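You operate a simulated robot arm through the tools that you are given. There is no shell and no other tool. Be economical: measure what you need, move in short steps, check, and stop when the job is done.

You are at the controls of a simulated robot arm. One attempt, no reset.

TASK
Start the feeder and trim its stroke till the needle meets the orange marker.
Fine: free the dial lock, lock it again after, leave marker and ramp dial alone and the feeder running. Where these are worked on the way, their far stop is far enough and under half their travel is too little: dial lock.

The check looks at the end state, three seconds after you hand in, the way a careful person would. Anything else that was tipped, shoved, dropped, spilled or broken makes it a failure.

THE ROBOT
A 6-joint arm with a fingered hand, fixed in place. Base frame: the origin is at the foot of the arm, x ahead of it, y to its left, z up. Lengths are in m, angles in rad, forces in N, time in s.
With the tool pointing down near the work surface it reaches from about 0.18 to 0.88 m from the base axis. Its first joint turns from -2.897 to 2.897 rad. Payload 5 kg.
The TCP is the grasp point between the finger pads, 0.036 m short of the fingertips. In the tool frame z runs along the fingers and y along their closing line. Largest opening 0.12 m; the body of the gripper starts 0.042 m behind the TCP. The gripper is a hand of 4 fingers: y runs from the thumb to the fingers, the wrist lies at [-0.019, -0.123, -0.211] in the tool frame.
Orientation is told as [roll, pitch, yaw] about the base's x, y, z axes, in that order, counted from this pose: with the fingers straight down and the wrist toward the robot, the tool's x, y and z point along [0, 1, 0], [1, 0, 0] and [0, 0, -1] of the base frame.

THE INTERFACE
- The arm moves only by the tool play_rows. Its argument "deltas" is a list of rows, each a list of 6 numbers: the shift along the base's x, y, z in units of 40 mm (1.0 is 40 mm), then the turn, a rotation vector about the base's x, y, z in units of 5 degrees (1.0 is 5 degrees). In form: [[tx, ty, tz, wx, wy, wz], ...]. A call has 1 to 12 rows; each row shifts and turns the commanded pose from where the row before left it. A call with a number of a shift or a turn outside -1 to 1 is refused whole. Rows are played at 5 a second. More than 0.05 m and 0.15 rad between two rows, and nothing of the call is played. Where a pose cannot be reached the arm comes as near as it can. A force on the tool above 40 N (or 10 N above the force at the start of the call, whichever is more), or a blocked arm, ends the call early, and 0.2 s more pass. In this call time passes only in rows, and 0.2 s behind the last. It gives the time, the measured TCP pose, the force on the tool (base axes), the opening and the grip force at its end, in the units of the frame above (readings bear some noise), with the torque about the TCP (base axes, N m) and any sound that the robot's microphone picked up, and new pictures: "show" is both (left out), scene, wrist or none.
- Cameras (640 x 400 px; columns grow to the right, rows downward): "scene" is fixed at [0.398, 0.4984, 1.6426]; the picture's right is [-0.72, -0.69, 0.00], its down [-0.61, 0.63, -0.48] and it looks along [0.33, -0.35, -0.88] (base axes); focal length 214 px, centre (320, 200). "wrist" rides on the gripper at [0.073, -0.101, -0.142] in the tool frame; the picture's right is [-0.79, 0.29, -0.54], its down [-0.56, -0.70, 0.44] and it looks along [-0.25, 0.65, 0.71] (tool axes); focal length 280 px, centre (320, 200). There is no depth. A picture from a camera that has moved, and an enlarged one, comes with that camera's place and axes in the base frame and with its lens. The place of the scene camera against the robot may be out by one fixed shift of up to 0.025 m in any direction.
- slide_trunk(by): slides the trunk up (or, below 0, down) by that many m; the arm rides with it, the base frame stays. It gives what a move gives, with no picture.
- finger_targets(index, middle, ring, thumb_bend, thumb_turn): sets how far each is bent, from 0 (flat) to 100 (curled in); at 30 the hand is open as for a grip, at 70 the pads meet at the TCP. One left out holds its place. A second passes; each finger stops where it meets its share of the squeeze, and holds until it gets a number again. It is the only way to open and close the hand. It gives what a move gives, with no picture; readings hold the bend of each and the force on the fingers (four entries, about 0 where the hand has none), thumb and palm. thumb_turn goes from beside the hand (0) to across from the fingers (100), as for a grip.
- close_up(camera, box): a new picture of the part [left, top, right, bottom] of that camera's present view, enlarged. No time passes.
- finish_job(): hands the job in; it is judged then, once.

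Work in short steps. Places have to be worked out from the pictures, the camera data and where the tool is seen: move nearer, look again, correct. Check each grasp and each placing, and mend what went wrong. You have 120 turns and 200 pictures in all, those below and enlarged ones among them. Open the gripper and draw the arm clear of the work before you hand the job in, unless the task says otherwise; then end with one line.

The tools are called after ">>>" as a command line: name --pt "numbers of a row" for each row, then --argument value for the rest, lists and objects as JSON in quotes. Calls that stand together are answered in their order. play_rows: Moves the arm, as the interface text tells. Its arguments: {"type":"object","properties":{"deltas":{"type":"array","items":{"type":"array","items":{"type":"number"}}},"show":{"type":"string","enum":["both","scene","wrist","none"]}},"required":["deltas"]} The other tools are called the same way: slide_trunk (by) slides the trunk up or down; finger_targets (index, middle, ring, thumb_bend, thumb_turn) moves the fingers one by one; close_up (camera, box) takes an enlarged picture of a part of a camera's view; finish_job () hands the job in.

At the start:

```text
time_s: 0.0
eef_pos: [0.6766, 0.2324, 1.2013]
tcp_rot: [0.0, -0.001, 0.0]
wrist_force: [-0.1, 0.7, 0.1]
ft_torque: [-0.01, 0.0, -0.01]
opening: 0.1198
gripper_force: 0.0
shape: jaw
bend: [30.0, 30.0, 30.0, 30.0, 98.0]
finger forces: [0.0, 0.1, 0.0, 0.1, 0.0, 0.1]
trunk travel left (down, up): [-0.75, 0.09]
```

scene: 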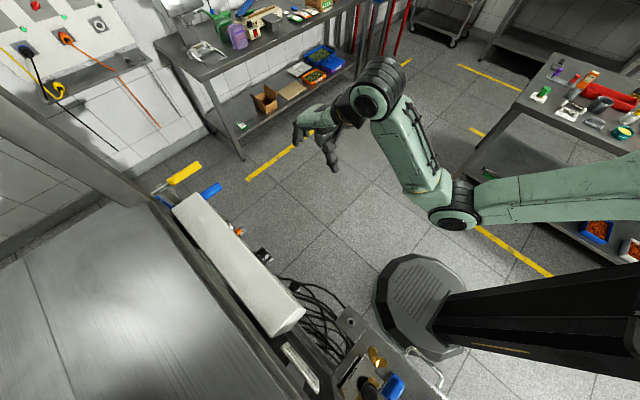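
wrist: 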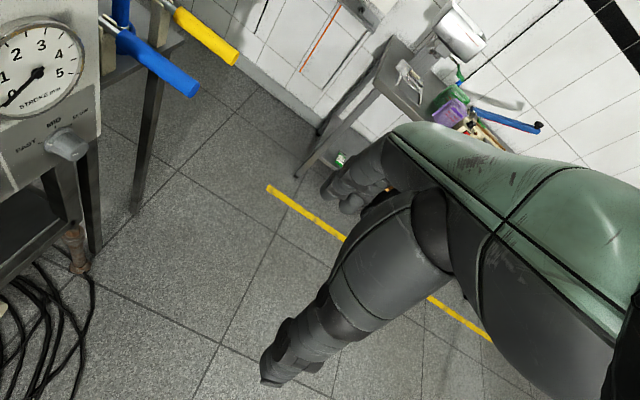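

The feeder is at the lower left of the scene view, with a gauge face visible from the wrist camera. I'll enlarge both before moving.

>>> close_up --camera "scene" --box '[140, 150, 460, 400]'

>>> close_up --camera "wrist" --box '[0, 0, 260, 200]'

>>> close_up --camera "scene" --box '[280, 300, 460, 400]'

```text
1.60 times, centred on (300, 275) of scene
camera zoom: at [0.398, 0.4984, 1.6426], right [-0.72, -0.69, 0.0], down [-0.61, 0.63, -0.48], along [0.33, -0.35, -0.88], focal length 343 px, centre (352, 80)
```

zoom: 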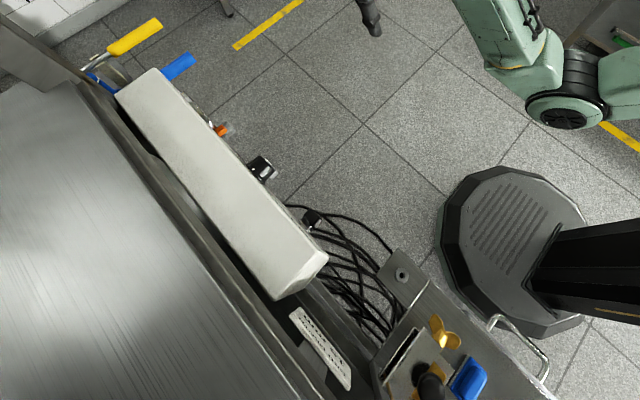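

```text
2.00 times, centred on (130, 100) of wrist
camera zoom: at [0.5734, 0.3049, 1.3447], right [0.29, -0.79, 0.54], down [-0.7, -0.56, -0.44], along [0.65, -0.25, -0.71], focal length 561 px, centre (700, 400)
```

zoom: 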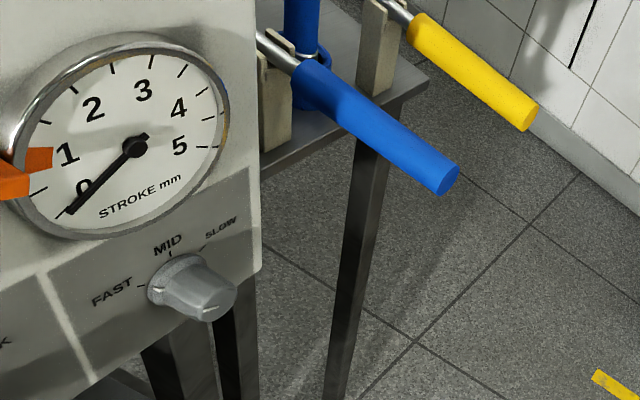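

```text
3.56 times, centred on (370, 350) of scene
camera zoom: at [0.398, 0.4984, 1.6426], right [-0.72, -0.69, 0.0], down [-0.61, 0.63, -0.48], along [0.33, -0.35, -0.88], focal length 763 px, centre (142, -333)
```

zoom: 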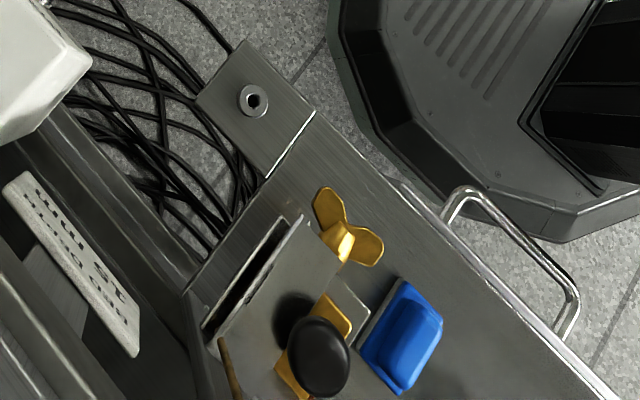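

The orange marker is roughly at (0.70, 0.50, 1.10) and the panel faces -y. I'll turn the hand so the wrist camera faces the panel, backing off a little in y.

>>> play_rows --pt "0 -0.3 0 0 0 1" --pt "0 -0.3 0 0 0 1" --pt "0 -0.3 0 0 0 1" --pt "0 -0.3 0 0 0 1" --pt "0 -0.3 0 0 0 1" --pt "0 -0.3 0 0 0 1" --pt "0 -0.3 0 0 0 1" --pt "0 -0.3 0 0 0 1" --pt "0 -0.3 0 0 0 1" --pt "0 -0.3 0 0 0 1" --pt "0 -0.3 0 0 0 1" --pt "0 -0.3 0 0 0 1" --show "wrist"

```text
time_s: 2.6
eef_pos: [0.6781, 0.0879, 1.1998]
tcp_rot: [0.002, -0.001, 1.05]
wrist_force: [0.7, 0.0, 0.5]
ft_torque: [0.01, -0.01, -0.01]
opening: 0.1194
gripper_force: 0.1
shape: jaw
bend: [30.0, 30.0, 30.0, 30.0, 98.0]
finger forces: [0.1, 0.1, 0.0, 0.0, 0.0, 0.0]
trunk travel left (down, up): [-0.75, 0.09]
camera wrist: at [0.5622, 0.0366, 1.3443], right [0.83, -0.14, 0.54], down [0.14, -0.89, -0.44], along [0.54, 0.44, -0.71], focal length 280 px, centre (320, 200)
```

wrist: 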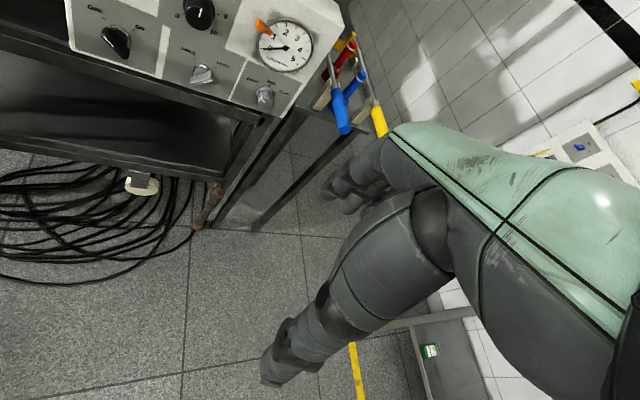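

The panel shows an on/off knob, a stroke dial, a lock lever, the ramp dial and the gauge. I'll turn the hand further and look closer.

>>> play_rows --pt "0 0 0 0 0 1" --pt "0 0 0 0 0 1" --pt "0 0 0 0 0 1" --pt "0 0 0 0 0 1" --pt "0 0 0 0 0 1" --pt "0 0 0 0 0 1" --pt "0 0 0 1 0 0" --pt "0 0 0 1 0 0" --pt "0 0 0 1 0 0" --pt "0 0 0 1 0 0" --pt "0 0 0 1 0 0" --pt "0 0 0 1 0 0" --show "wrist"

```text
time_s: 5.2
eef_pos: [0.7123, 0.1017, 1.1726]
tcp_rot: [0.001, -0.526, 1.571]
wrist_force: [-0.4, -0.7, -0.1]
ft_torque: [0.03, 0.02, 0.01]
opening: 0.1197
gripper_force: 0.0
shape: jaw
bend: [30.0, 30.0, 30.0, 30.0, 98.0]
finger forces: [0.0, 0.1, 0.0, 0.1, 0.0, 0.1]
out of reach, approached as far as the arm can: row 2, 3, 4, 5, 6
trunk travel left (down, up): [-0.75, 0.09]
camera wrist: at [0.6379, -0.0564, 1.2473], right [0.79, -0.02, 0.61], down [0.56, -0.38, -0.73], along [0.25, 0.92, -0.29], focal length 280 px, centre (320, 200)
```

wrist: 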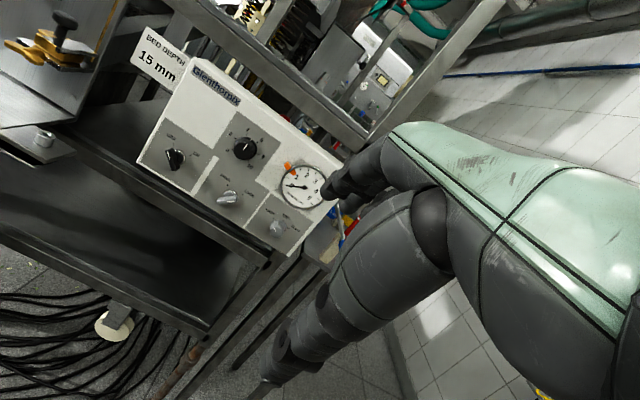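

Good view; zoom in on the panel.

>>> close_up --camera "wrist" --box '[130, 60, 350, 260]'

```text
2.00 times, centred on (240, 160) of wrist
camera zoom: at [0.6379, -0.0564, 1.2473], right [0.79, -0.02, 0.61], down [0.56, -0.38, -0.73], along [0.25, 0.92, -0.29], focal length 561 px, centre (480, 280)
```

zoom: 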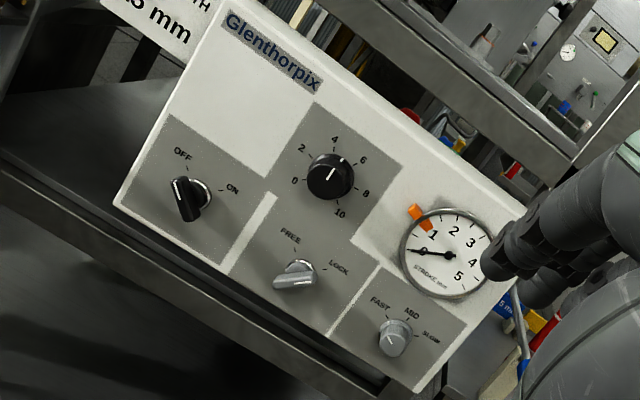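

Estimated control positions (panel face y≈0.51): power switch (0.505, ·, 0.97), stroke dial (0.603, ·, 1.072), lock (0.63, ·, 0.964), ramp (0.753, ·, 0.963) and gauge (0.746, ·, 1.073). Next I'll point the fingers horizontally at the panel from a distance.

>>> play_rows --pt "-0.23 0 -0.15 1 0 0" --pt "-0.23 0 -0.15 1 0 0" --pt "-0.23 0 -0.15 1 0 0" --pt "-0.23 0 -0.15 1 0 0" --pt "-0.23 0 -0.15 1 0 0" --pt "-0.23 0 -0.15 1 0 0" --pt "-0.23 0 -0.15 1 0 0" --pt "-0.23 0 -0.15 1 0 0" --pt "-0.23 0 -0.15 1 0 0" --pt "-0.23 0 -0.15 1 0 0" --pt "-0.23 0 -0.15 1 0 0" --pt "-0.23 0 -0.15 1 0 0"

```text
time_s: 7.8
eef_pos: [0.6021, 0.1004, 1.102]
tcp_rot: [-3.11, -1.569, -1.602]
wrist_force: [0.3, -0.6, 0.7]
ft_torque: [-0.01, 0.01, 0.04]
opening: 0.1198
gripper_force: 0.0
shape: jaw
bend: [30.0, 30.0, 30.0, 30.0, 98.0]
finger forces: [0.1, 0.0, 0.0, 0.1, 0.0, 0.1]
trunk travel left (down, up): [-0.75, 0.09]
camera wrist: at [0.5274, -0.0409, 1.0017], right [0.79, -0.54, 0.29], down [0.56, 0.44, -0.7], along [0.25, 0.71, 0.65], focal length 280 px, centre (320, 200)
```

scene: 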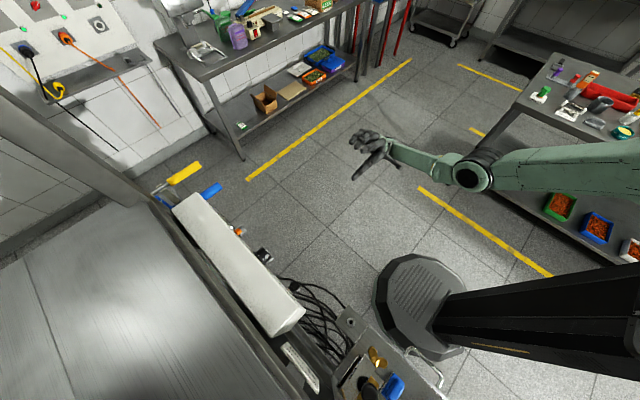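
wrist: 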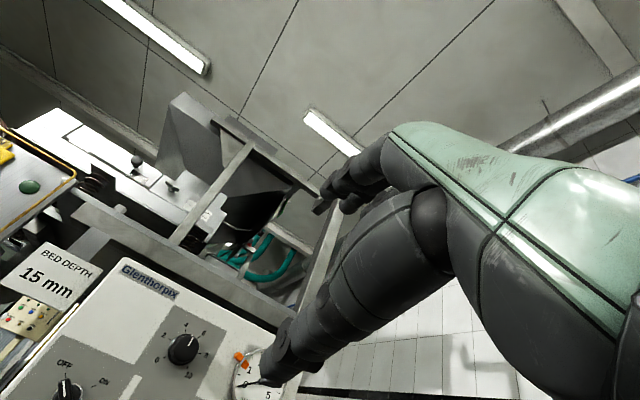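

The horizontal pose is reachable. Every turn I need fits a hand roll between +45° and +135° about +y, so I'll roll the hand about y toward 90°, wrist on the robot's side.

>>> play_rows --pt "0 0 0 0 1 0" --pt "0 0 0 0 1 0" --pt "0 0 0 0 1 0" --pt "0 0 0 0 1 0" --pt "0 0 0 0 1 0" --pt "0 0 0 0 1 0" --pt "0 0 0 0 1 0" --pt "0 0 0 0 1 0" --pt "0 0 0 0 1 0" --pt "0 0 0 0 1 0" --pt "0 0 0 0 1 0" --pt "0 0 0 0 1 0" --show "none"

>>> play_rows --pt "0 0 0 0 1 0" --pt "0 0 0 0 1 0" --pt "0 0 0 0 1 0" --pt "0 0 0 0 1 0" --pt "0 0 0 0 1 0" --pt "0 0 0 0 1 0"

```text
time_s: 10.4
eef_pos: [0.6008, 0.102, 1.1013]
tcp_rot: [1.572, -0.521, 0.0]
wrist_force: [-0.4, -0.3, 0.0]
ft_torque: [0.03, -0.03, -0.02]
opening: 0.1199
gripper_force: 0.1
shape: jaw
bend: [30.0, 30.0, 30.0, 30.0, 98.0]
finger forces: [0.1, 0.1, 0.0, 0.1, 0.0, 0.1]
trunk travel left (down, up): [-0.75, 0.09]
```

```text
time_s: 11.8
eef_pos: [0.6017, 0.1025, 1.1018]
tcp_rot: [1.57, 0.002, 0.002]
wrist_force: [0.6, -0.3, -0.4]
ft_torque: [-0.03, 0.0, -0.05]
opening: 0.1196
gripper_force: 0.1
shape: jaw
bend: [30.0, 30.0, 30.0, 30.0, 98.0]
finger forces: [0.0, 0.0, 0.0, 0.0, 0.0, 0.0]
trunk travel left (down, up): [-0.75, 0.09]
camera wrist: at [0.4983, -0.0393, 1.1757], right [0.29, -0.54, -0.79], down [-0.7, 0.44, -0.56], along [0.65, 0.71, -0.25], focal length 280 px, centre (320, 200)
```

scene: 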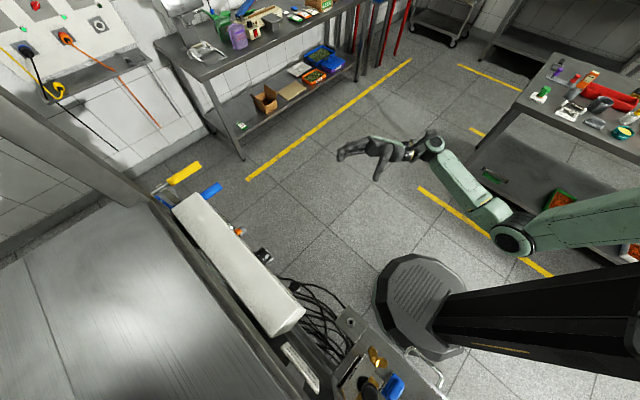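
wrist: 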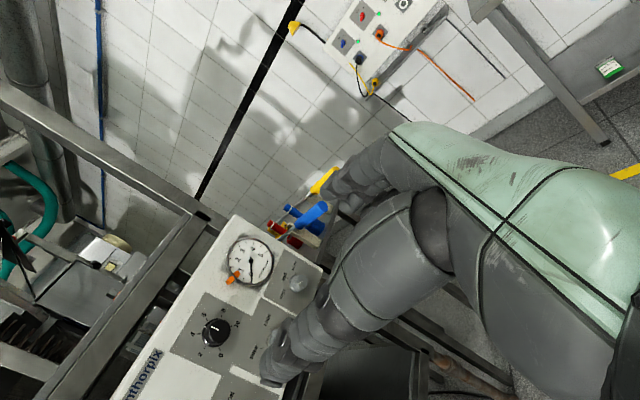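

Roll 90 works too. I'll approach a pre-grasp in front of the power switch (x 0.505, z 0.97, y 0.28) and roll to +45°.

>>> play_rows --pt "-0.27 0.5 -0.36 0 -1 0" --pt "-0.27 0.5 -0.36 0 -1 0" --pt "-0.27 0.5 -0.36 0 -1 0" --pt "-0.27 0.5 -0.36 0 -1 0" --pt "-0.27 0.5 -0.36 0 -1 0" --pt "-0.27 0.5 -0.36 0 -1 0" --pt "-0.27 0.5 -0.36 0 -1 0" --pt "-0.27 0.5 -0.36 0 -1 0" --pt "-0.27 0.5 -0.36 0 -1 0"

```text
time_s: 13.8
eef_pos: [0.5029, 0.2829, 0.9726]
tcp_rot: [1.57, -0.786, -0.001]
wrist_force: [-0.8, -0.1, -0.6]
ft_torque: [-0.01, 0.02, -0.02]
opening: 0.1196
gripper_force: 0.1
shape: jaw
bend: [30.0, 30.0, 30.0, 30.0, 98.0]
finger forces: [0.0, 0.0, 0.0, 0.0, 0.1, 0.1]
trunk travel left (down, up): [-0.75, 0.09]
camera wrist: at [0.3786, 0.1416, 0.9537], right [0.76, -0.54, -0.35], down [-0.1, 0.44, -0.89], along [0.64, 0.71, 0.28], focal length 280 px, centre (320, 200)
```

scene: 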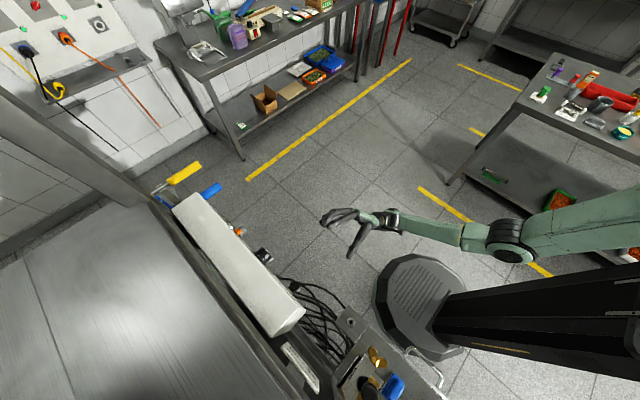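
wrist: 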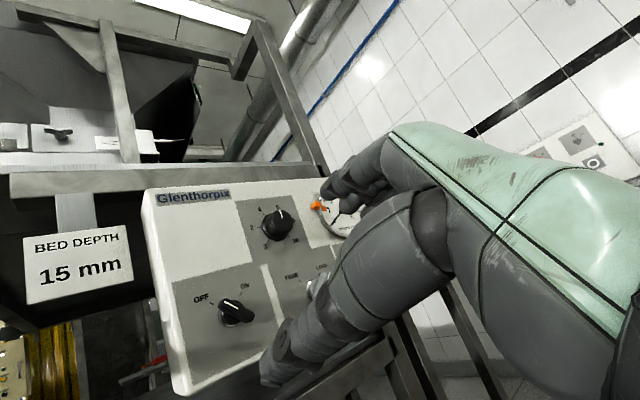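

>>> close_up --camera "wrist" --box '[140, 180, 360, 390]'

>>> close_up --camera "scene" --box '[220, 190, 370, 300]'

```text
1.90 times, centred on (250, 285) of wrist
camera zoom: at [0.3786, 0.1416, 0.9537], right [0.76, -0.54, -0.35], down [-0.1, 0.44, -0.89], along [0.64, 0.71, 0.28], focal length 534 px, centre (453, 38)
```

zoom: 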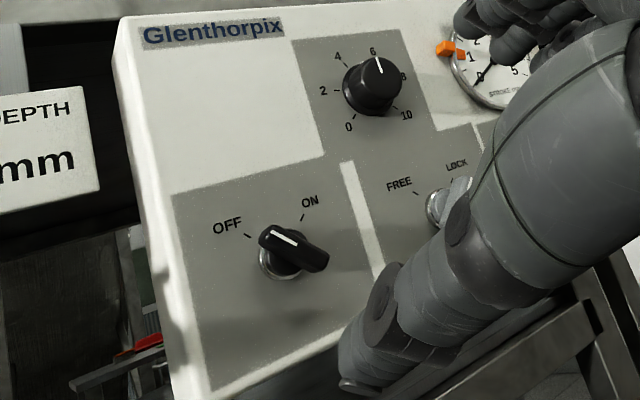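

```text
3.64 times, centred on (295, 245) of scene
camera zoom: at [0.398, 0.4984, 1.6426], right [-0.72, -0.69, 0.0], down [-0.61, 0.63, -0.48], along [0.33, -0.35, -0.88], focal length 780 px, centre (411, 36)
```

zoom: 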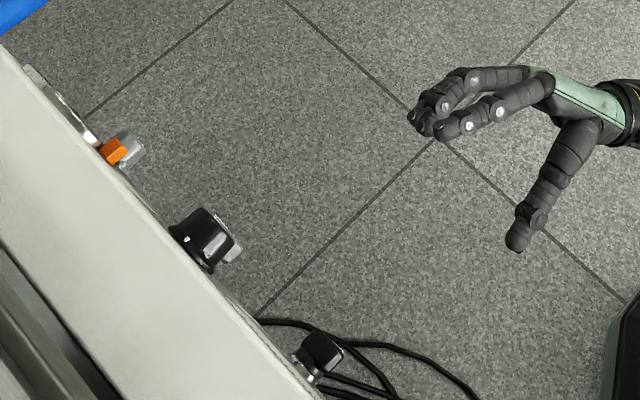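

The switch bar points to OFF (up-left), centred about (0.502, 0.48, 0.968). My closing line is perpendicular to it, so I'll go straight in to y≈0.42.

>>> play_rows --pt "0 0.85 -0.025 0 0 0" --pt "0 0.85 -0.025 0 0 0" --pt "0 0.85 -0.025 0 0 0" --pt "0 0.85 -0.025 0 0 0"

>>> close_up --camera "scene" --box '[240, 200, 390, 300]'

```text
time_s: 14.8
eef_pos: [0.5046, 0.4203, 0.967]
tcp_rot: [1.569, -0.785, 0.001]
wrist_force: [-0.5, -0.1, -0.6]
ft_torque: [0.01, 0.01, 0.01]
opening: 0.1197
gripper_force: 0.0
shape: jaw
bend: [30.0, 30.0, 30.0, 30.0, 98.0]
finger forces: [0.0, 0.0, 0.0, 0.1, 0.0, 0.0]
trunk travel left (down, up): [-0.75, 0.09]
camera wrist: at [0.3797, 0.2788, 0.9485], right [0.76, -0.54, -0.35], down [-0.1, 0.44, -0.89], along [0.64, 0.71, 0.28], focal length 280 px, centre (320, 200)
```

scene: 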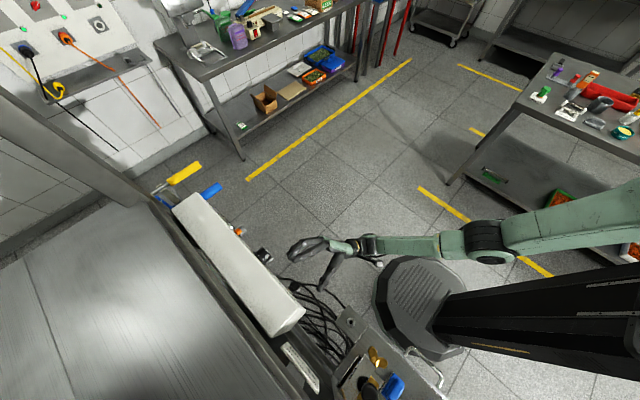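
wrist: 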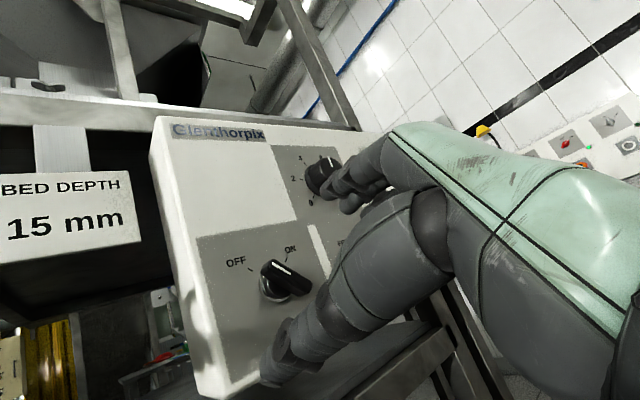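

```text
4.00 times, centred on (315, 250) of scene
camera zoom: at [0.398, 0.4984, 1.6426], right [-0.72, -0.69, 0.0], down [-0.61, 0.63, -0.48], along [0.33, -0.35, -0.88], focal length 858 px, centre (340, 0)
```

zoom: 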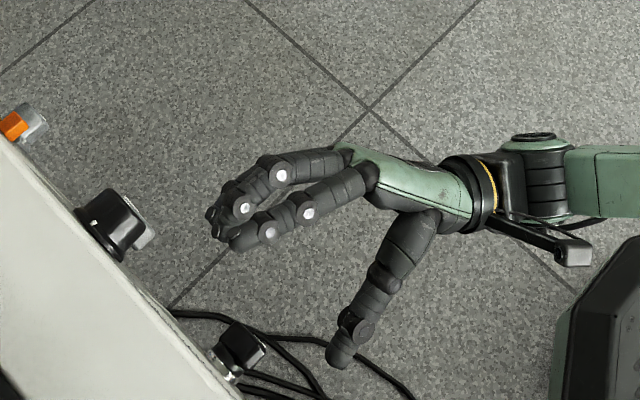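

Alignment looks right. I'll partly close the hand to narrow the footprint and advance the rest, to TCP y≈0.46.

>>> finger_targets --index 48 --middle 48 --ring 48 --thumb_bend 48

>>> play_rows --pt "-0.02 0.5 0 0 0 0" --pt "-0.02 0.5 0 0 0 0" --show "wrist"

>>> close_up --camera "scene" --box '[240, 200, 390, 300]'

```text
time_s: 15.8
eef_pos: [0.504, 0.4191, 0.9696]
tcp_rot: [1.572, -0.784, 0.0]
wrist_force: [-0.2, -0.6, 0.2]
ft_torque: [0.0, -0.01, 0.02]
opening: 0.0708
gripper_force: 0.1
shape: fingers
bend: [48.0, 48.0, 48.0, 48.0, 98.0]
finger forces: [0.1, 0.0, 0.1, 0.1, 0.0, 0.1]
trunk travel left (down, up): [-0.75, 0.09]
```

```text
time_s: 16.4
eef_pos: [0.5015, 0.4583, 0.9672]
tcp_rot: [1.572, -0.785, 0.002]
wrist_force: [-0.8, 0.5, -0.3]
ft_torque: [0.02, 0.01, -0.01]
opening: 0.071
gripper_force: 0.0
shape: fingers
bend: [48.0, 48.0, 48.0, 48.0, 98.0]
finger forces: [0.0, 0.0, 0.0, 0.1, 0.0, 0.0]
trunk travel left (down, up): [-0.75, 0.09]
camera wrist: at [0.3776, 0.3165, 0.9485], right [0.76, -0.54, -0.36], down [-0.1, 0.44, -0.89], along [0.64, 0.71, 0.28], focal length 280 px, centre (320, 200)
```

wrist: 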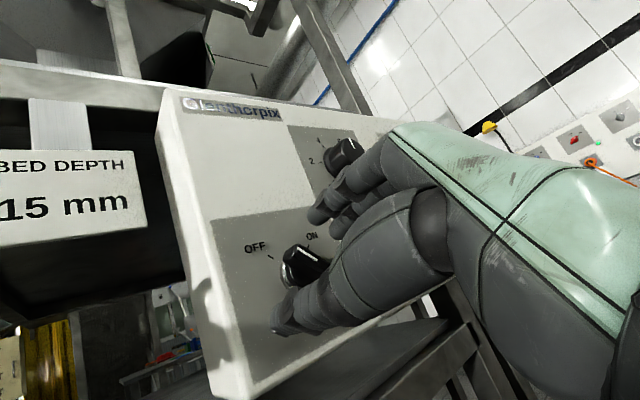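

```text
4.00 times, centred on (315, 250) of scene
camera zoom: at [0.398, 0.4984, 1.6426], right [-0.72, -0.69, 0.0], down [-0.61, 0.63, -0.48], along [0.33, -0.35, -0.88], focal length 858 px, centre (340, 0)
```

zoom: 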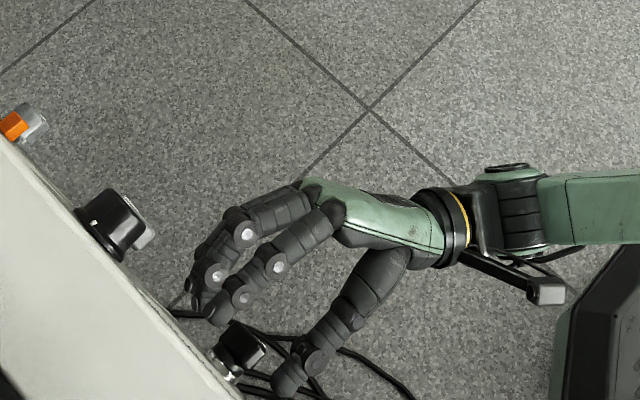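

The bar lies between the thumb and fingers. Closing.

>>> finger_targets --index 68 --middle 68 --ring 68 --thumb_bend 68

>>> close_up --camera "scene" --box '[240, 200, 390, 300]'

>>> close_up --camera "wrist" --box '[150, 90, 450, 390]'

```text
time_s: 17.4
eef_pos: [0.5023, 0.4569, 0.9693]
tcp_rot: [1.573, -0.787, -0.002]
wrist_force: [0.3, 1.0, 1.5]
ft_torque: [0.01, -0.02, 0.0]
opening: 0.0139
gripper_force: 1.5
shape: fingers
bend: [67.0, 67.0, 68.0, 67.0, 97.0]
finger forces: [1.2, 1.3, 0.0, 0.0, 0.7, 0.0]
trunk travel left (down, up): [-0.75, 0.09]
```

```text
4.00 times, centred on (315, 250) of scene
camera zoom: at [0.398, 0.4984, 1.6426], right [-0.72, -0.69, 0.0], down [-0.61, 0.63, -0.48], along [0.33, -0.35, -0.88], focal length 858 px, centre (340, 0)
```

zoom: 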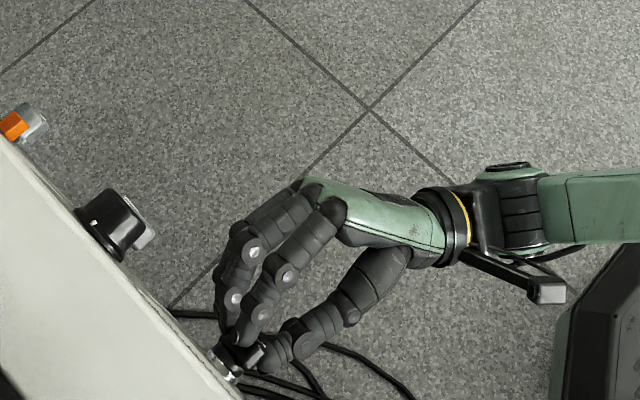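

```text
1.33 times, centred on (300, 240) of wrist
camera zoom: at [0.3776, 0.3157, 0.9492], right [0.76, -0.54, -0.35], down [-0.1, 0.44, -0.89], along [0.64, 0.71, 0.28], focal length 374 px, centre (347, 147)
```

zoom: 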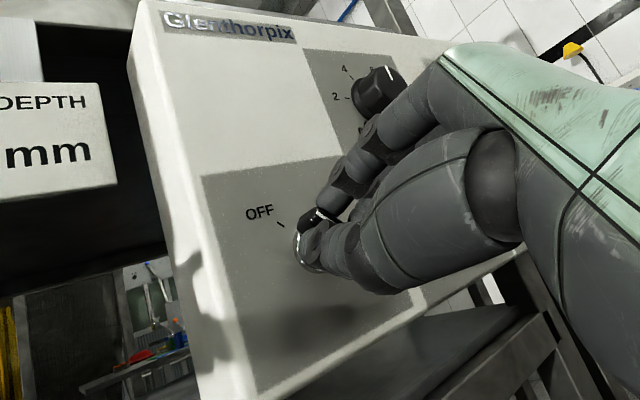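

The bar is gripped lightly. I'll tighten a bit, then roll clockwise (+y) 50° and watch the forces.

>>> finger_targets --index 78 --middle 78 --thumb_bend 78

>>> play_rows --pt "0 0 0 0 1 0" --pt "0 0 0 0 1 0" --pt "0 0 0 0 1 0" --pt "0 0 0 0 1 0" --pt "0 0 0 0 1 0" --pt "0 0 0 0 1 0" --pt "0 0 0 0 1 0" --pt "0 0 0 0 1 0" --pt "0 0 0 0 1 0" --pt "0 0 0 0 1 0" --show "wrist"

```text
time_s: 18.4
eef_pos: [0.5029, 0.4589, 0.9671]
tcp_rot: [1.571, -0.782, 0.0]
wrist_force: [7.6, 7.1, 2.2]
ft_torque: [0.1, -0.07, -0.22]
opening: 0.0108
gripper_force: 15.4
shape: fingers
bend: [71.0, 68.0, 68.0, 71.0, 97.0]
finger forces: [11.2, 7.9, 0.1, 0.1, 11.9, 0.0]
trunk travel left (down, up): [-0.75, 0.09]
```

```text
time_s: 20.6
eef_pos: [0.5046, 0.4585, 0.9671]
tcp_rot: [1.572, 0.088, -0.001]
wrist_force: [12.0, 2.9, 0.9]
ft_torque: [0.06, -0.05, -0.35]
opening: 0.0109
gripper_force: 15.8
shape: fingers
bend: [71.0, 68.0, 68.0, 72.0, 96.0]
finger forces: [12.8, 8.7, 0.1, 0.1, 10.4, 0.0]
trunk travel left (down, up): [-0.75, 0.09]
camera wrist: at [0.4083, 0.3169, 1.05], right [0.22, -0.54, -0.81], down [-0.75, 0.44, -0.49], along [0.63, 0.71, -0.31], focal length 280 px, centre (320, 200)
```

wrist: 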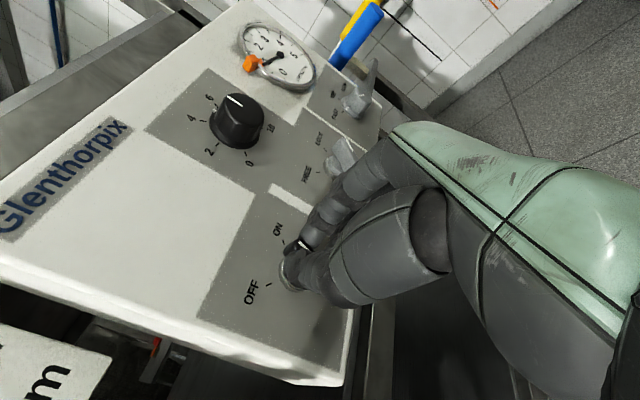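

It's turning with the hand. Continuing the remaining ~40–45°.

>>> play_rows --pt "0 0 0 0 1 0" --pt "0 0 0 0 1 0" --pt "0 0 0 0 1 0" --pt "0 0 0 0 1 0" --pt "0 0 0 0 1 0" --pt "0 0 0 0 1 0" --pt "0 0 0 0 1 0" --pt "0 0 0 0 1 0" --show "wrist"

>>> close_up --camera "wrist" --box '[100, 0, 420, 300]'

```text
time_s: 22.4
eef_pos: [0.5057, 0.4586, 0.9684]
tcp_rot: [1.574, 0.787, 0.0]
wrist_force: [15.2, 0.7, 3.6]
ft_torque: [0.03, -0.38, -0.37]
opening: 0.0103
gripper_force: 18.3
shape: fingers
bend: [71.0, 66.0, 68.0, 71.0, 97.0]
finger forces: [7.8, 14.7, 0.0, 0.0, 14.4, 0.0]
trunk travel left (down, up): [-0.75, 0.09]
camera wrist: at [0.4833, 0.3162, 1.0916], right [-0.36, -0.54, -0.76], down [-0.89, 0.44, 0.1], along [0.28, 0.71, -0.64], focal length 280 px, centre (320, 200)
```

wrist: 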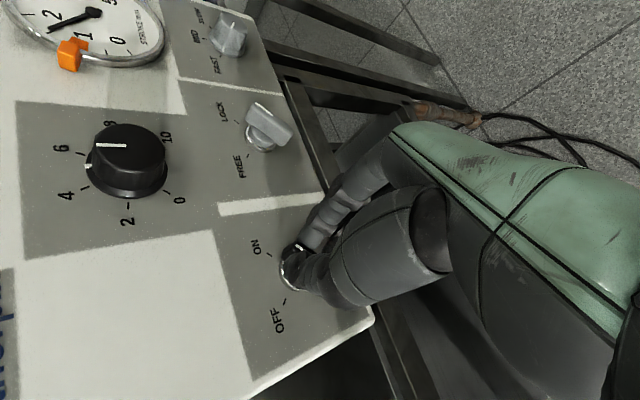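

```text
1.33 times, centred on (260, 150) of wrist
camera zoom: at [0.4833, 0.3162, 1.0916], right [-0.36, -0.54, -0.76], down [-0.89, 0.44, 0.1], along [0.28, 0.71, -0.64], focal length 374 px, centre (400, 267)
```

zoom: 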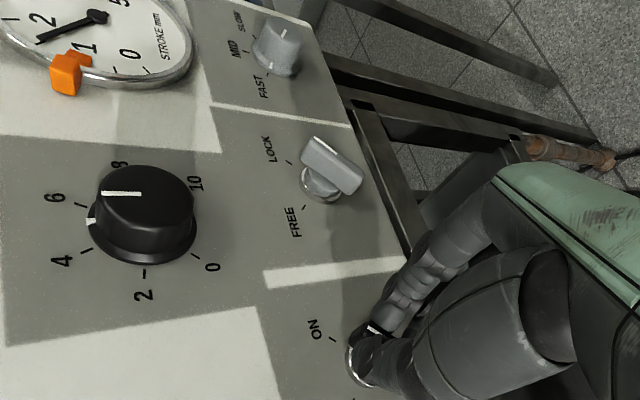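

The torque rise suggests it's at the ON stop, and the needle moved to ~1.7, just past the marker. Release and back off to check.

>>> finger_targets --index 45 --middle 45 --ring 45 --thumb_bend 45

>>> play_rows --pt "0 -0.9 0 0 0 0" --pt "0 -0.9 0 0 0 0" --pt "0 -0.9 0 0 0 0" --show "wrist"

>>> close_up --camera "wrist" --box '[80, 0, 360, 300]'

```text
time_s: 23.4
eef_pos: [0.5031, 0.4582, 0.9672]
tcp_rot: [1.571, 0.785, 0.0]
wrist_force: [-0.5, -0.1, -0.5]
ft_torque: [0.03, 0.0, -0.02]
opening: 0.0788
gripper_force: 0.1
shape: fingers
bend: [45.0, 45.0, 45.0, 45.0, 97.0]
finger forces: [0.1, 0.0, 0.0, 0.1, 0.1, 0.0]
trunk travel left (down, up): [-0.75, 0.09]
```

```text
time_s: 24.2
eef_pos: [0.5033, 0.3505, 0.9668]
tcp_rot: [1.571, 0.784, 0.001]
wrist_force: [0.0, -0.3, 0.4]
ft_torque: [-0.03, -0.01, -0.03]
opening: 0.0789
gripper_force: 0.1
shape: fingers
bend: [45.0, 45.0, 45.0, 45.0, 97.0]
finger forces: [0.0, 0.0, 0.0, 0.0, 0.0, 0.0]
trunk travel left (down, up): [-0.75, 0.09]
camera wrist: at [0.4805, 0.2089, 1.0916], right [-0.35, -0.54, -0.76], down [-0.89, 0.44, 0.1], along [0.28, 0.72, -0.64], focal length 280 px, centre (320, 200)
```

wrist: 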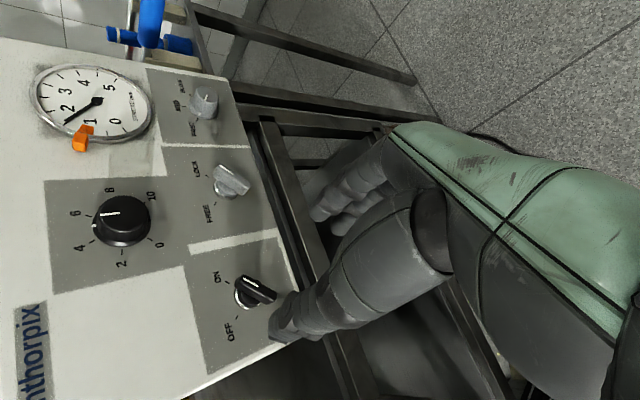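

```text
1.33 times, centred on (220, 150) of wrist
camera zoom: at [0.4805, 0.2089, 1.0916], right [-0.35, -0.54, -0.76], down [-0.89, 0.44, 0.1], along [0.28, 0.72, -0.64], focal length 374 px, centre (453, 267)
```

zoom: 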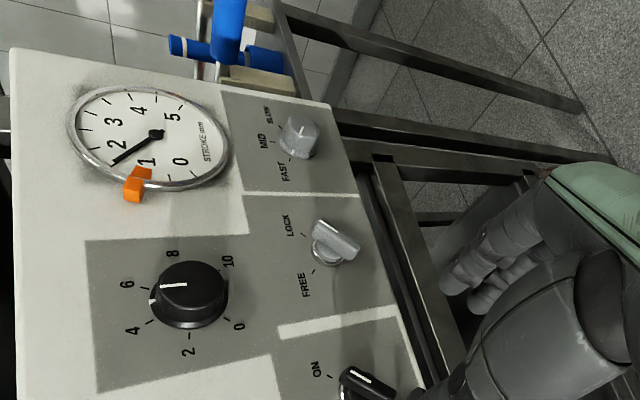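

The switch is ON and the needle is at ~1.6. The lock bar, pointing at LOCK, is at about (0.628, 0.485, 0.962), so I'll move the hand there, still at roll 135°.

>>> play_rows --pt "0.8 0 -0.03 0 0 0" --pt "0.8 0 -0.03 0 0 0" --pt "0.8 0 -0.03 0 0 0" --pt "0.73 0 -0.03 0 0 0" --pt "0 0.75 0 0 0 0" --show "wrist"

>>> close_up --camera "scene" --box '[220, 190, 370, 290]'

```text
time_s: 25.4
eef_pos: [0.6295, 0.3821, 0.9637]
tcp_rot: [1.57, 0.786, -0.002]
wrist_force: [0.5, -0.6, -0.2]
ft_torque: [-0.01, -0.01, 0.02]
opening: 0.0791
gripper_force: 0.0
shape: fingers
bend: [45.0, 45.0, 45.0, 45.0, 97.0]
finger forces: [0.1, 0.0, 0.0, 0.1, 0.1, 0.0]
trunk travel left (down, up): [-0.75, 0.09]
camera wrist: at [0.606, 0.2404, 1.0873], right [-0.35, -0.54, -0.76], down [-0.89, 0.44, 0.1], along [0.28, 0.71, -0.64], focal length 280 px, centre (320, 200)
```

wrist: 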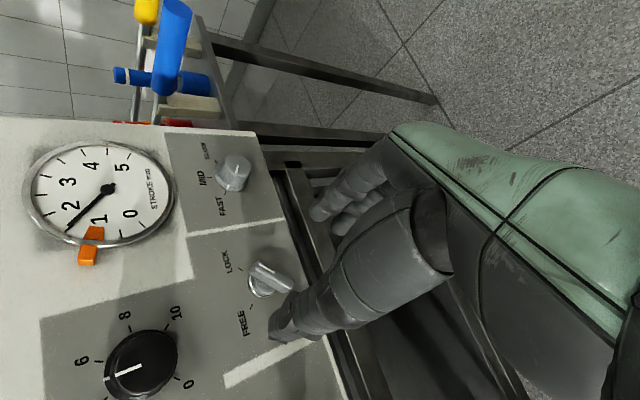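

```text
4.00 times, centred on (295, 240) of scene
camera zoom: at [0.398, 0.4984, 1.6426], right [-0.72, -0.69, 0.0], down [-0.61, 0.63, -0.48], along [0.33, -0.35, -0.88], focal length 858 px, centre (420, 40)
```

zoom: 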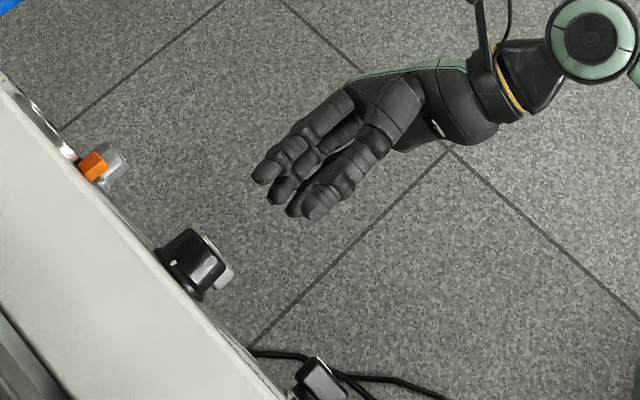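

Still aligned. Advance to y≈0.457 and close on the lock bar.

>>> play_rows --pt "0 0.9 0 0 0 0" --pt "0 0.95 0 0 0 0" --show "none"

>>> finger_targets --index 66 --middle 66 --ring 66 --thumb_bend 66

>>> close_up --camera "wrist" --box '[100, 150, 400, 380]'

```text
time_s: 26.0
eef_pos: [0.628, 0.4567, 0.961]
tcp_rot: [1.569, 0.786, -0.002]
wrist_force: [0.2, -0.2, -0.5]
ft_torque: [0.02, -0.02, 0.0]
opening: 0.079
gripper_force: 0.1
shape: fingers
bend: [45.0, 45.0, 45.0, 45.0, 97.0]
finger forces: [0.0, 0.0, 0.0, 0.0, 0.1, 0.0]
trunk travel left (down, up): [-0.75, 0.09]
```

```text
time_s: 27.0
eef_pos: [0.6288, 0.4553, 0.9599]
tcp_rot: [1.57, 0.788, 0.0]
wrist_force: [6.7, 0.1, -6.0]
ft_torque: [-0.18, -0.01, -0.2]
opening: 0.0227
gripper_force: 4.1
shape: fingers
bend: [62.0, 63.0, 66.0, 66.0, 97.0]
finger forces: [4.2, 4.8, 0.1, 0.0, 0.0, 0.0]
trunk travel left (down, up): [-0.75, 0.09]
```

```text
1.74 times, centred on (250, 265) of wrist
camera zoom: at [0.6074, 0.3128, 1.084], right [-0.36, -0.54, -0.76], down [-0.89, 0.44, 0.1], along [0.28, 0.71, -0.64], focal length 488 px, centre (442, 87)
```

zoom: 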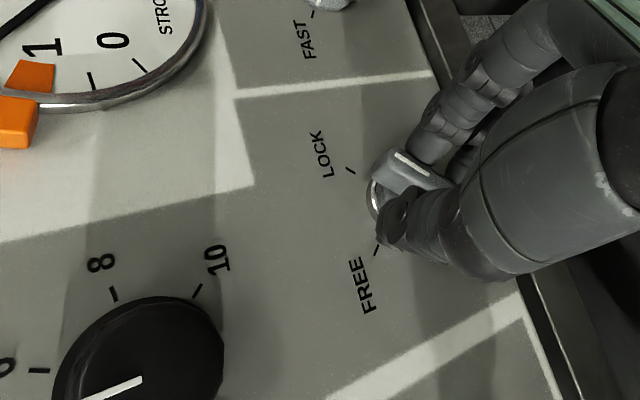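

The fingers touch but the thumb doesn't; the bar sits a few mm toward the fingers. Shift the TCP 4 mm in (+x, −z) and tighten.

>>> play_rows --pt "0.1 0 -0.1 0 0 0" --show "none"

>>> finger_targets --index 77 --middle 77 --thumb_bend 77

>>> close_up --camera "wrist" --box '[100, 150, 400, 380]'

```text
time_s: 27.4
eef_pos: [0.6324, 0.4547, 0.9582]
tcp_rot: [1.573, 0.784, 0.002]
wrist_force: [2.2, 0.2, -1.6]
ft_torque: [-0.07, -0.04, -0.08]
opening: 0.0199
gripper_force: 1.4
shape: fingers
bend: [64.0, 65.0, 66.0, 66.0, 97.0]
finger forces: [1.6, 1.8, 0.1, 0.1, 0.0, 0.0]
trunk travel left (down, up): [-0.75, 0.09]
```

```text
time_s: 28.4
eef_pos: [0.6307, 0.456, 0.9566]
tcp_rot: [1.569, 0.787, 0.001]
wrist_force: [1.9, 5.4, -4.4]
ft_torque: [-0.1, -0.16, -0.12]
opening: 0.0107
gripper_force: 14.0
shape: fingers
bend: [64.0, 65.0, 66.0, 71.0, 97.0]
finger forces: [8.2, 8.6, 0.0, 0.1, 11.6, 0.0]
trunk travel left (down, up): [-0.75, 0.09]
```

```text
1.74 times, centred on (250, 265) of wrist
camera zoom: at [0.6104, 0.3142, 1.0806], right [-0.36, -0.54, -0.76], down [-0.89, 0.44, 0.1], along [0.28, 0.71, -0.64], focal length 488 px, centre (442, 87)
```

zoom: 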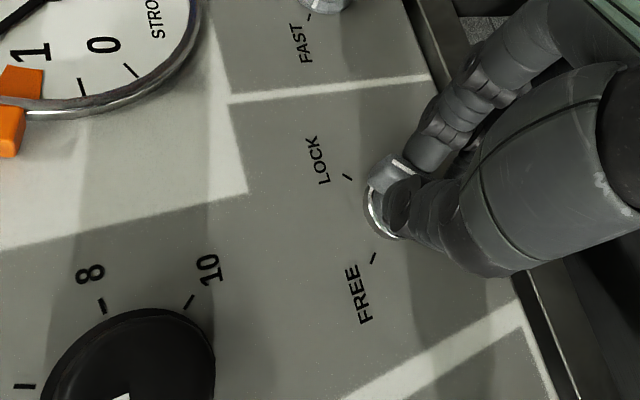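

Gripped. Now roll counter-clockwise (−y) 90° toward FREE, first 50°.

>>> play_rows --pt "0 0 0 0 -1 0" --pt "0 0 0 0 -1 0" --pt "0 0 0 0 -1 0" --pt "0 0 0 0 -1 0" --pt "0 0 0 0 -1 0" --pt "0 0 0 0 -1 0" --pt "0 0 0 0 -1 0" --pt "0 0 0 0 -1 0" --pt "0 0 0 0 -1 0" --pt "0 0 0 0 -1 0" --show "wrist"

```text
time_s: 30.6
eef_pos: [0.6329, 0.4553, 0.9571]
tcp_rot: [1.569, -0.086, -0.001]
wrist_force: [4.1, 4.5, -16.3]
ft_torque: [-0.45, 0.04, -0.07]
opening: 0.0117
gripper_force: 12.6
shape: fingers
bend: [64.0, 67.0, 66.0, 72.0, 98.0]
finger forces: [9.6, 6.4, 0.0, 0.1, 10.8, 0.1]
trunk travel left (down, up): [-0.75, 0.09]
camera wrist: at [0.5246, 0.3139, 1.0224], right [0.35, -0.54, -0.76], down [-0.65, 0.44, -0.62], along [0.67, 0.71, -0.2], focal length 280 px, centre (320, 200)
```

wrist: 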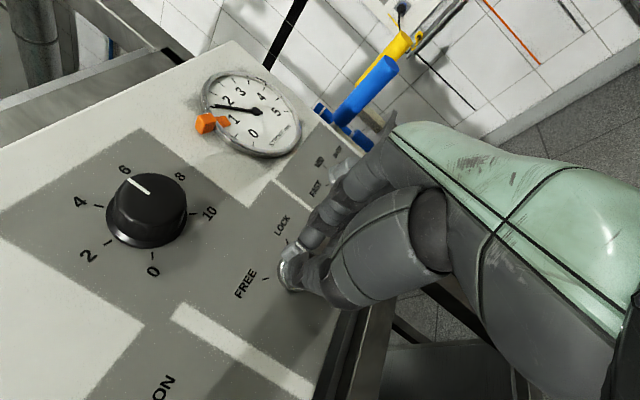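

Turning. The tool is pulled down ~16 N, so I'll lower it slightly (3 mm) while finishing the remaining 40°.

>>> play_rows --pt "0 0 -0.08 0 -1 0" --pt "0 0 0 0 -1 0" --pt "0 0 0 0 -1 0" --pt "0 0 0 0 -1 0" --pt "0 0 0 0 -1 0" --pt "0 0 0 0 -1 0" --pt "0 0 0 0 -1 0" --pt "0 0 0 0 -1 0" --show "wrist"

```text
time_s: 32.4
eef_pos: [0.6027, 0.425, 1.0103]
tcp_rot: [1.571, -0.784, 0.0]
wrist_force: [0.5, -0.4, -0.6]
ft_torque: [0.0, 0.01, 0.0]
opening: 0.0
gripper_force: 0.1
shape: fingers
bend: [71.0, 72.0, 66.0, 74.0, 97.0]
finger forces: [0.0, 0.0, 0.0, 0.0, 0.0, 0.1]
out of reach, approached as far as the arm can: row 2, 3, 4, 5, 6, 7, 8
trunk travel left (down, up): [-0.75, 0.09]
camera wrist: at [0.4782, 0.2841, 0.9915], right [0.76, -0.54, -0.35], down [-0.1, 0.44, -0.89], along [0.64, 0.71, 0.28], focal length 280 px, centre (320, 200)
```

wrist: 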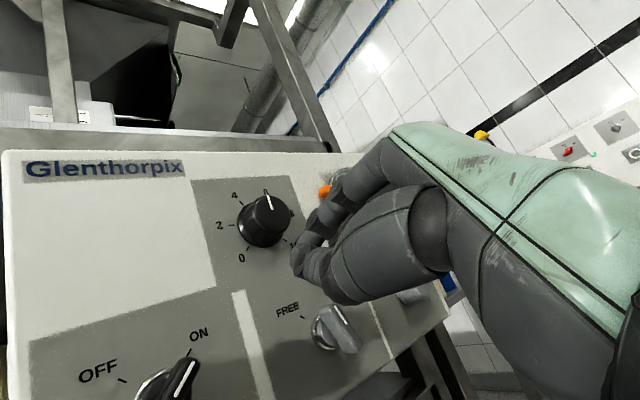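

The arm hit a reach limit and the hand slid off the lock up and back. I'll check the state before continuing.

>>> close_up --camera "wrist" --box '[150, 150, 400, 380]'

>>> close_up --camera "scene" --box '[220, 190, 370, 290]'

```text
1.74 times, centred on (275, 265) of wrist
camera zoom: at [0.4782, 0.2841, 0.9915], right [0.76, -0.54, -0.35], down [-0.1, 0.44, -0.89], along [0.64, 0.71, 0.28], focal length 488 px, centre (398, 87)
```

zoom: 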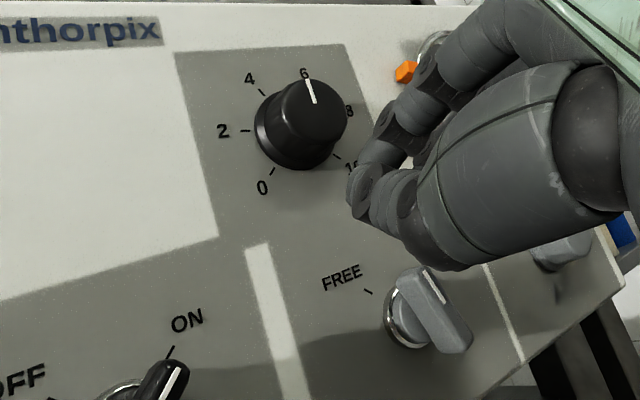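

```text
4.00 times, centred on (295, 240) of scene
camera zoom: at [0.398, 0.4984, 1.6426], right [-0.72, -0.69, 0.0], down [-0.61, 0.63, -0.48], along [0.33, -0.35, -0.88], focal length 858 px, centre (420, 40)
```

zoom: 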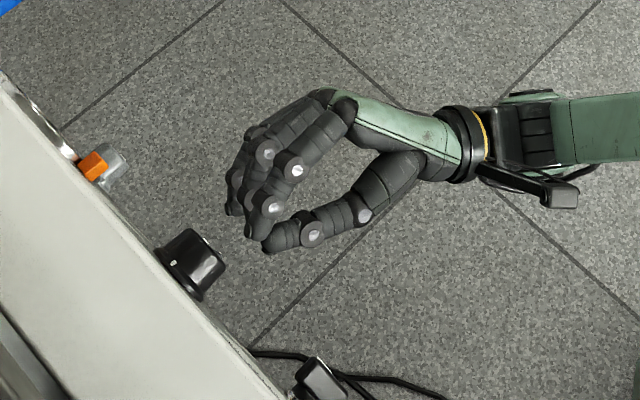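

The lock is only part-way to FREE (roughly −15°). I'll open, back off, and lower the trunk by 0.15 m to get better reach at this height, then return.

>>> finger_targets --index 50 --middle 50 --ring 50 --thumb_bend 50

>>> play_rows --pt "0 -0.9 0 0 0 0" --pt "0 -0.9 0 0 0 0" --pt "0 -0.9 0 0 0 0" --pt "0 -0.9 0 0 0 0" --show "wrist"

>>> slide_trunk --by -0.15

```text
time_s: 33.4
eef_pos: [0.6028, 0.4267, 1.0111]
tcp_rot: [1.57, -0.785, 0.001]
wrist_force: [0.1, -0.2, 0.9]
ft_torque: [0.0, 0.02, 0.01]
opening: 0.064
gripper_force: 0.0
shape: fingers
bend: [50.0, 50.0, 50.0, 50.0, 97.0]
finger forces: [0.0, 0.1, 0.0, 0.0, 0.0, 0.0]
trunk travel left (down, up): [-0.75, 0.09]
```

```text
time_s: 34.4
eef_pos: [0.6191, 0.2864, 0.9926]
tcp_rot: [1.576, -0.786, -0.003]
wrist_force: [-0.5, -0.4, -0.2]
ft_torque: [0.01, 0.01, 0.01]
opening: 0.0641
gripper_force: 0.1
shape: fingers
bend: [50.0, 50.0, 50.0, 50.0, 97.0]
finger forces: [0.0, 0.0, 0.0, 0.0, 0.0, 0.0]
out of reach, approached as far as the arm can: row 1, 2, 3, 4
trunk travel left (down, up): [-0.75, 0.09]
camera wrist: at [0.4946, 0.1434, 0.9719], right [0.76, -0.54, -0.36], down [-0.1, 0.45, -0.89], along [0.64, 0.71, 0.29], focal length 280 px, centre (320, 200)
```

wrist: 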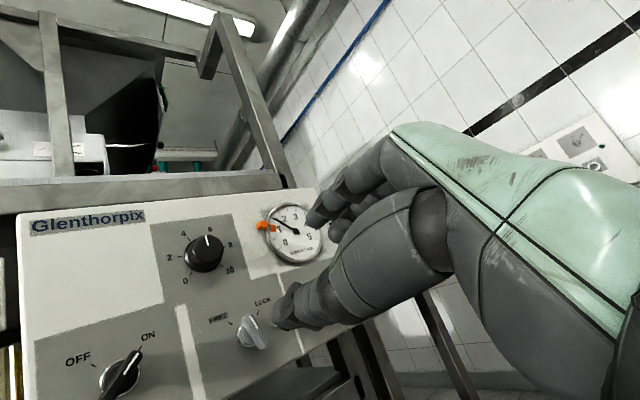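

```text
time_s: 36.1
eef_pos: [0.6191, 0.2875, 0.8423]
tcp_rot: [1.573, -0.788, 0.001]
wrist_force: [0.3, 0.4, -0.3]
ft_torque: [-0.04, 0.01, -0.01]
opening: 0.0638
gripper_force: 0.0
shape: fingers
bend: [50.0, 50.0, 50.0, 50.0, 97.0]
finger forces: [0.0, 0.1, 0.1, 0.1, 0.0, 0.0]
trunk travel left (down, up): [-0.6, 0.24]
```

Now raise back up to z≈0.96 with the trunk lower and roll to about 75° to match the lock bar.

>>> play_rows --pt "0 0 0.5 0 1 0" --pt "0 0 0.5 0 1 0" --pt "0 0 0.5 0 1 0" --pt "0 0 0.5 0 1 0" --pt "0 0 0.5 0 1 0" --pt "0 0 0.5 0 1 0" --show "wrist"

>>> close_up --camera "wrist" --box '[120, 160, 380, 370]'

```text
time_s: 37.5
eef_pos: [0.7199, 0.3041, 0.8496]
tcp_rot: [1.577, -0.263, 0.002]
wrist_force: [0.3, 0.6, -0.8]
ft_torque: [0.01, 0.01, 0.01]
opening: 0.0638
gripper_force: 0.0
shape: fingers
bend: [50.0, 50.0, 50.0, 50.0, 97.0]
finger forces: [0.0, 0.1, 0.0, 0.0, 0.0, 0.1]
out of reach, approached as far as the arm can: row 1, 2, 3, 4, 5, 6
trunk travel left (down, up): [-0.6, 0.24]
camera wrist: at [0.6032, 0.1619, 0.8942], right [0.48, -0.54, -0.69], down [-0.53, 0.44, -0.72], along [0.69, 0.72, -0.07], focal length 280 px, centre (320, 200)
```

wrist: 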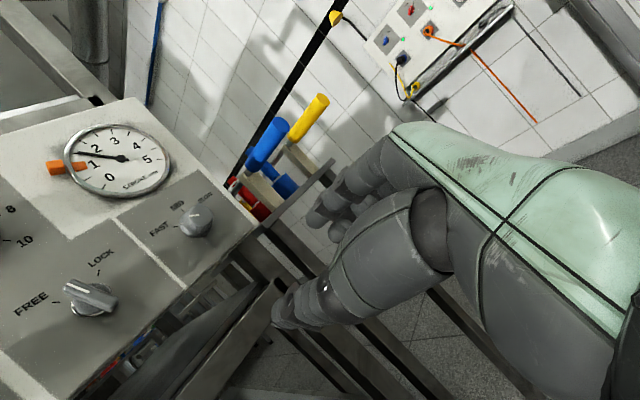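

```text
1.90 times, centred on (250, 265) of wrist
camera zoom: at [0.6032, 0.1619, 0.8942], right [0.48, -0.54, -0.69], down [-0.53, 0.44, -0.72], along [0.69, 0.72, -0.07], focal length 534 px, centre (453, 76)
```

zoom: 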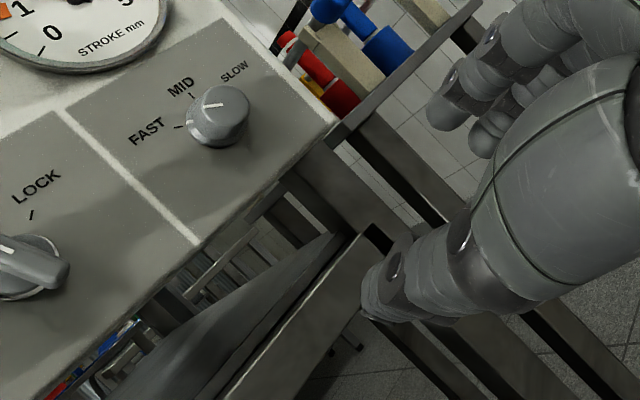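

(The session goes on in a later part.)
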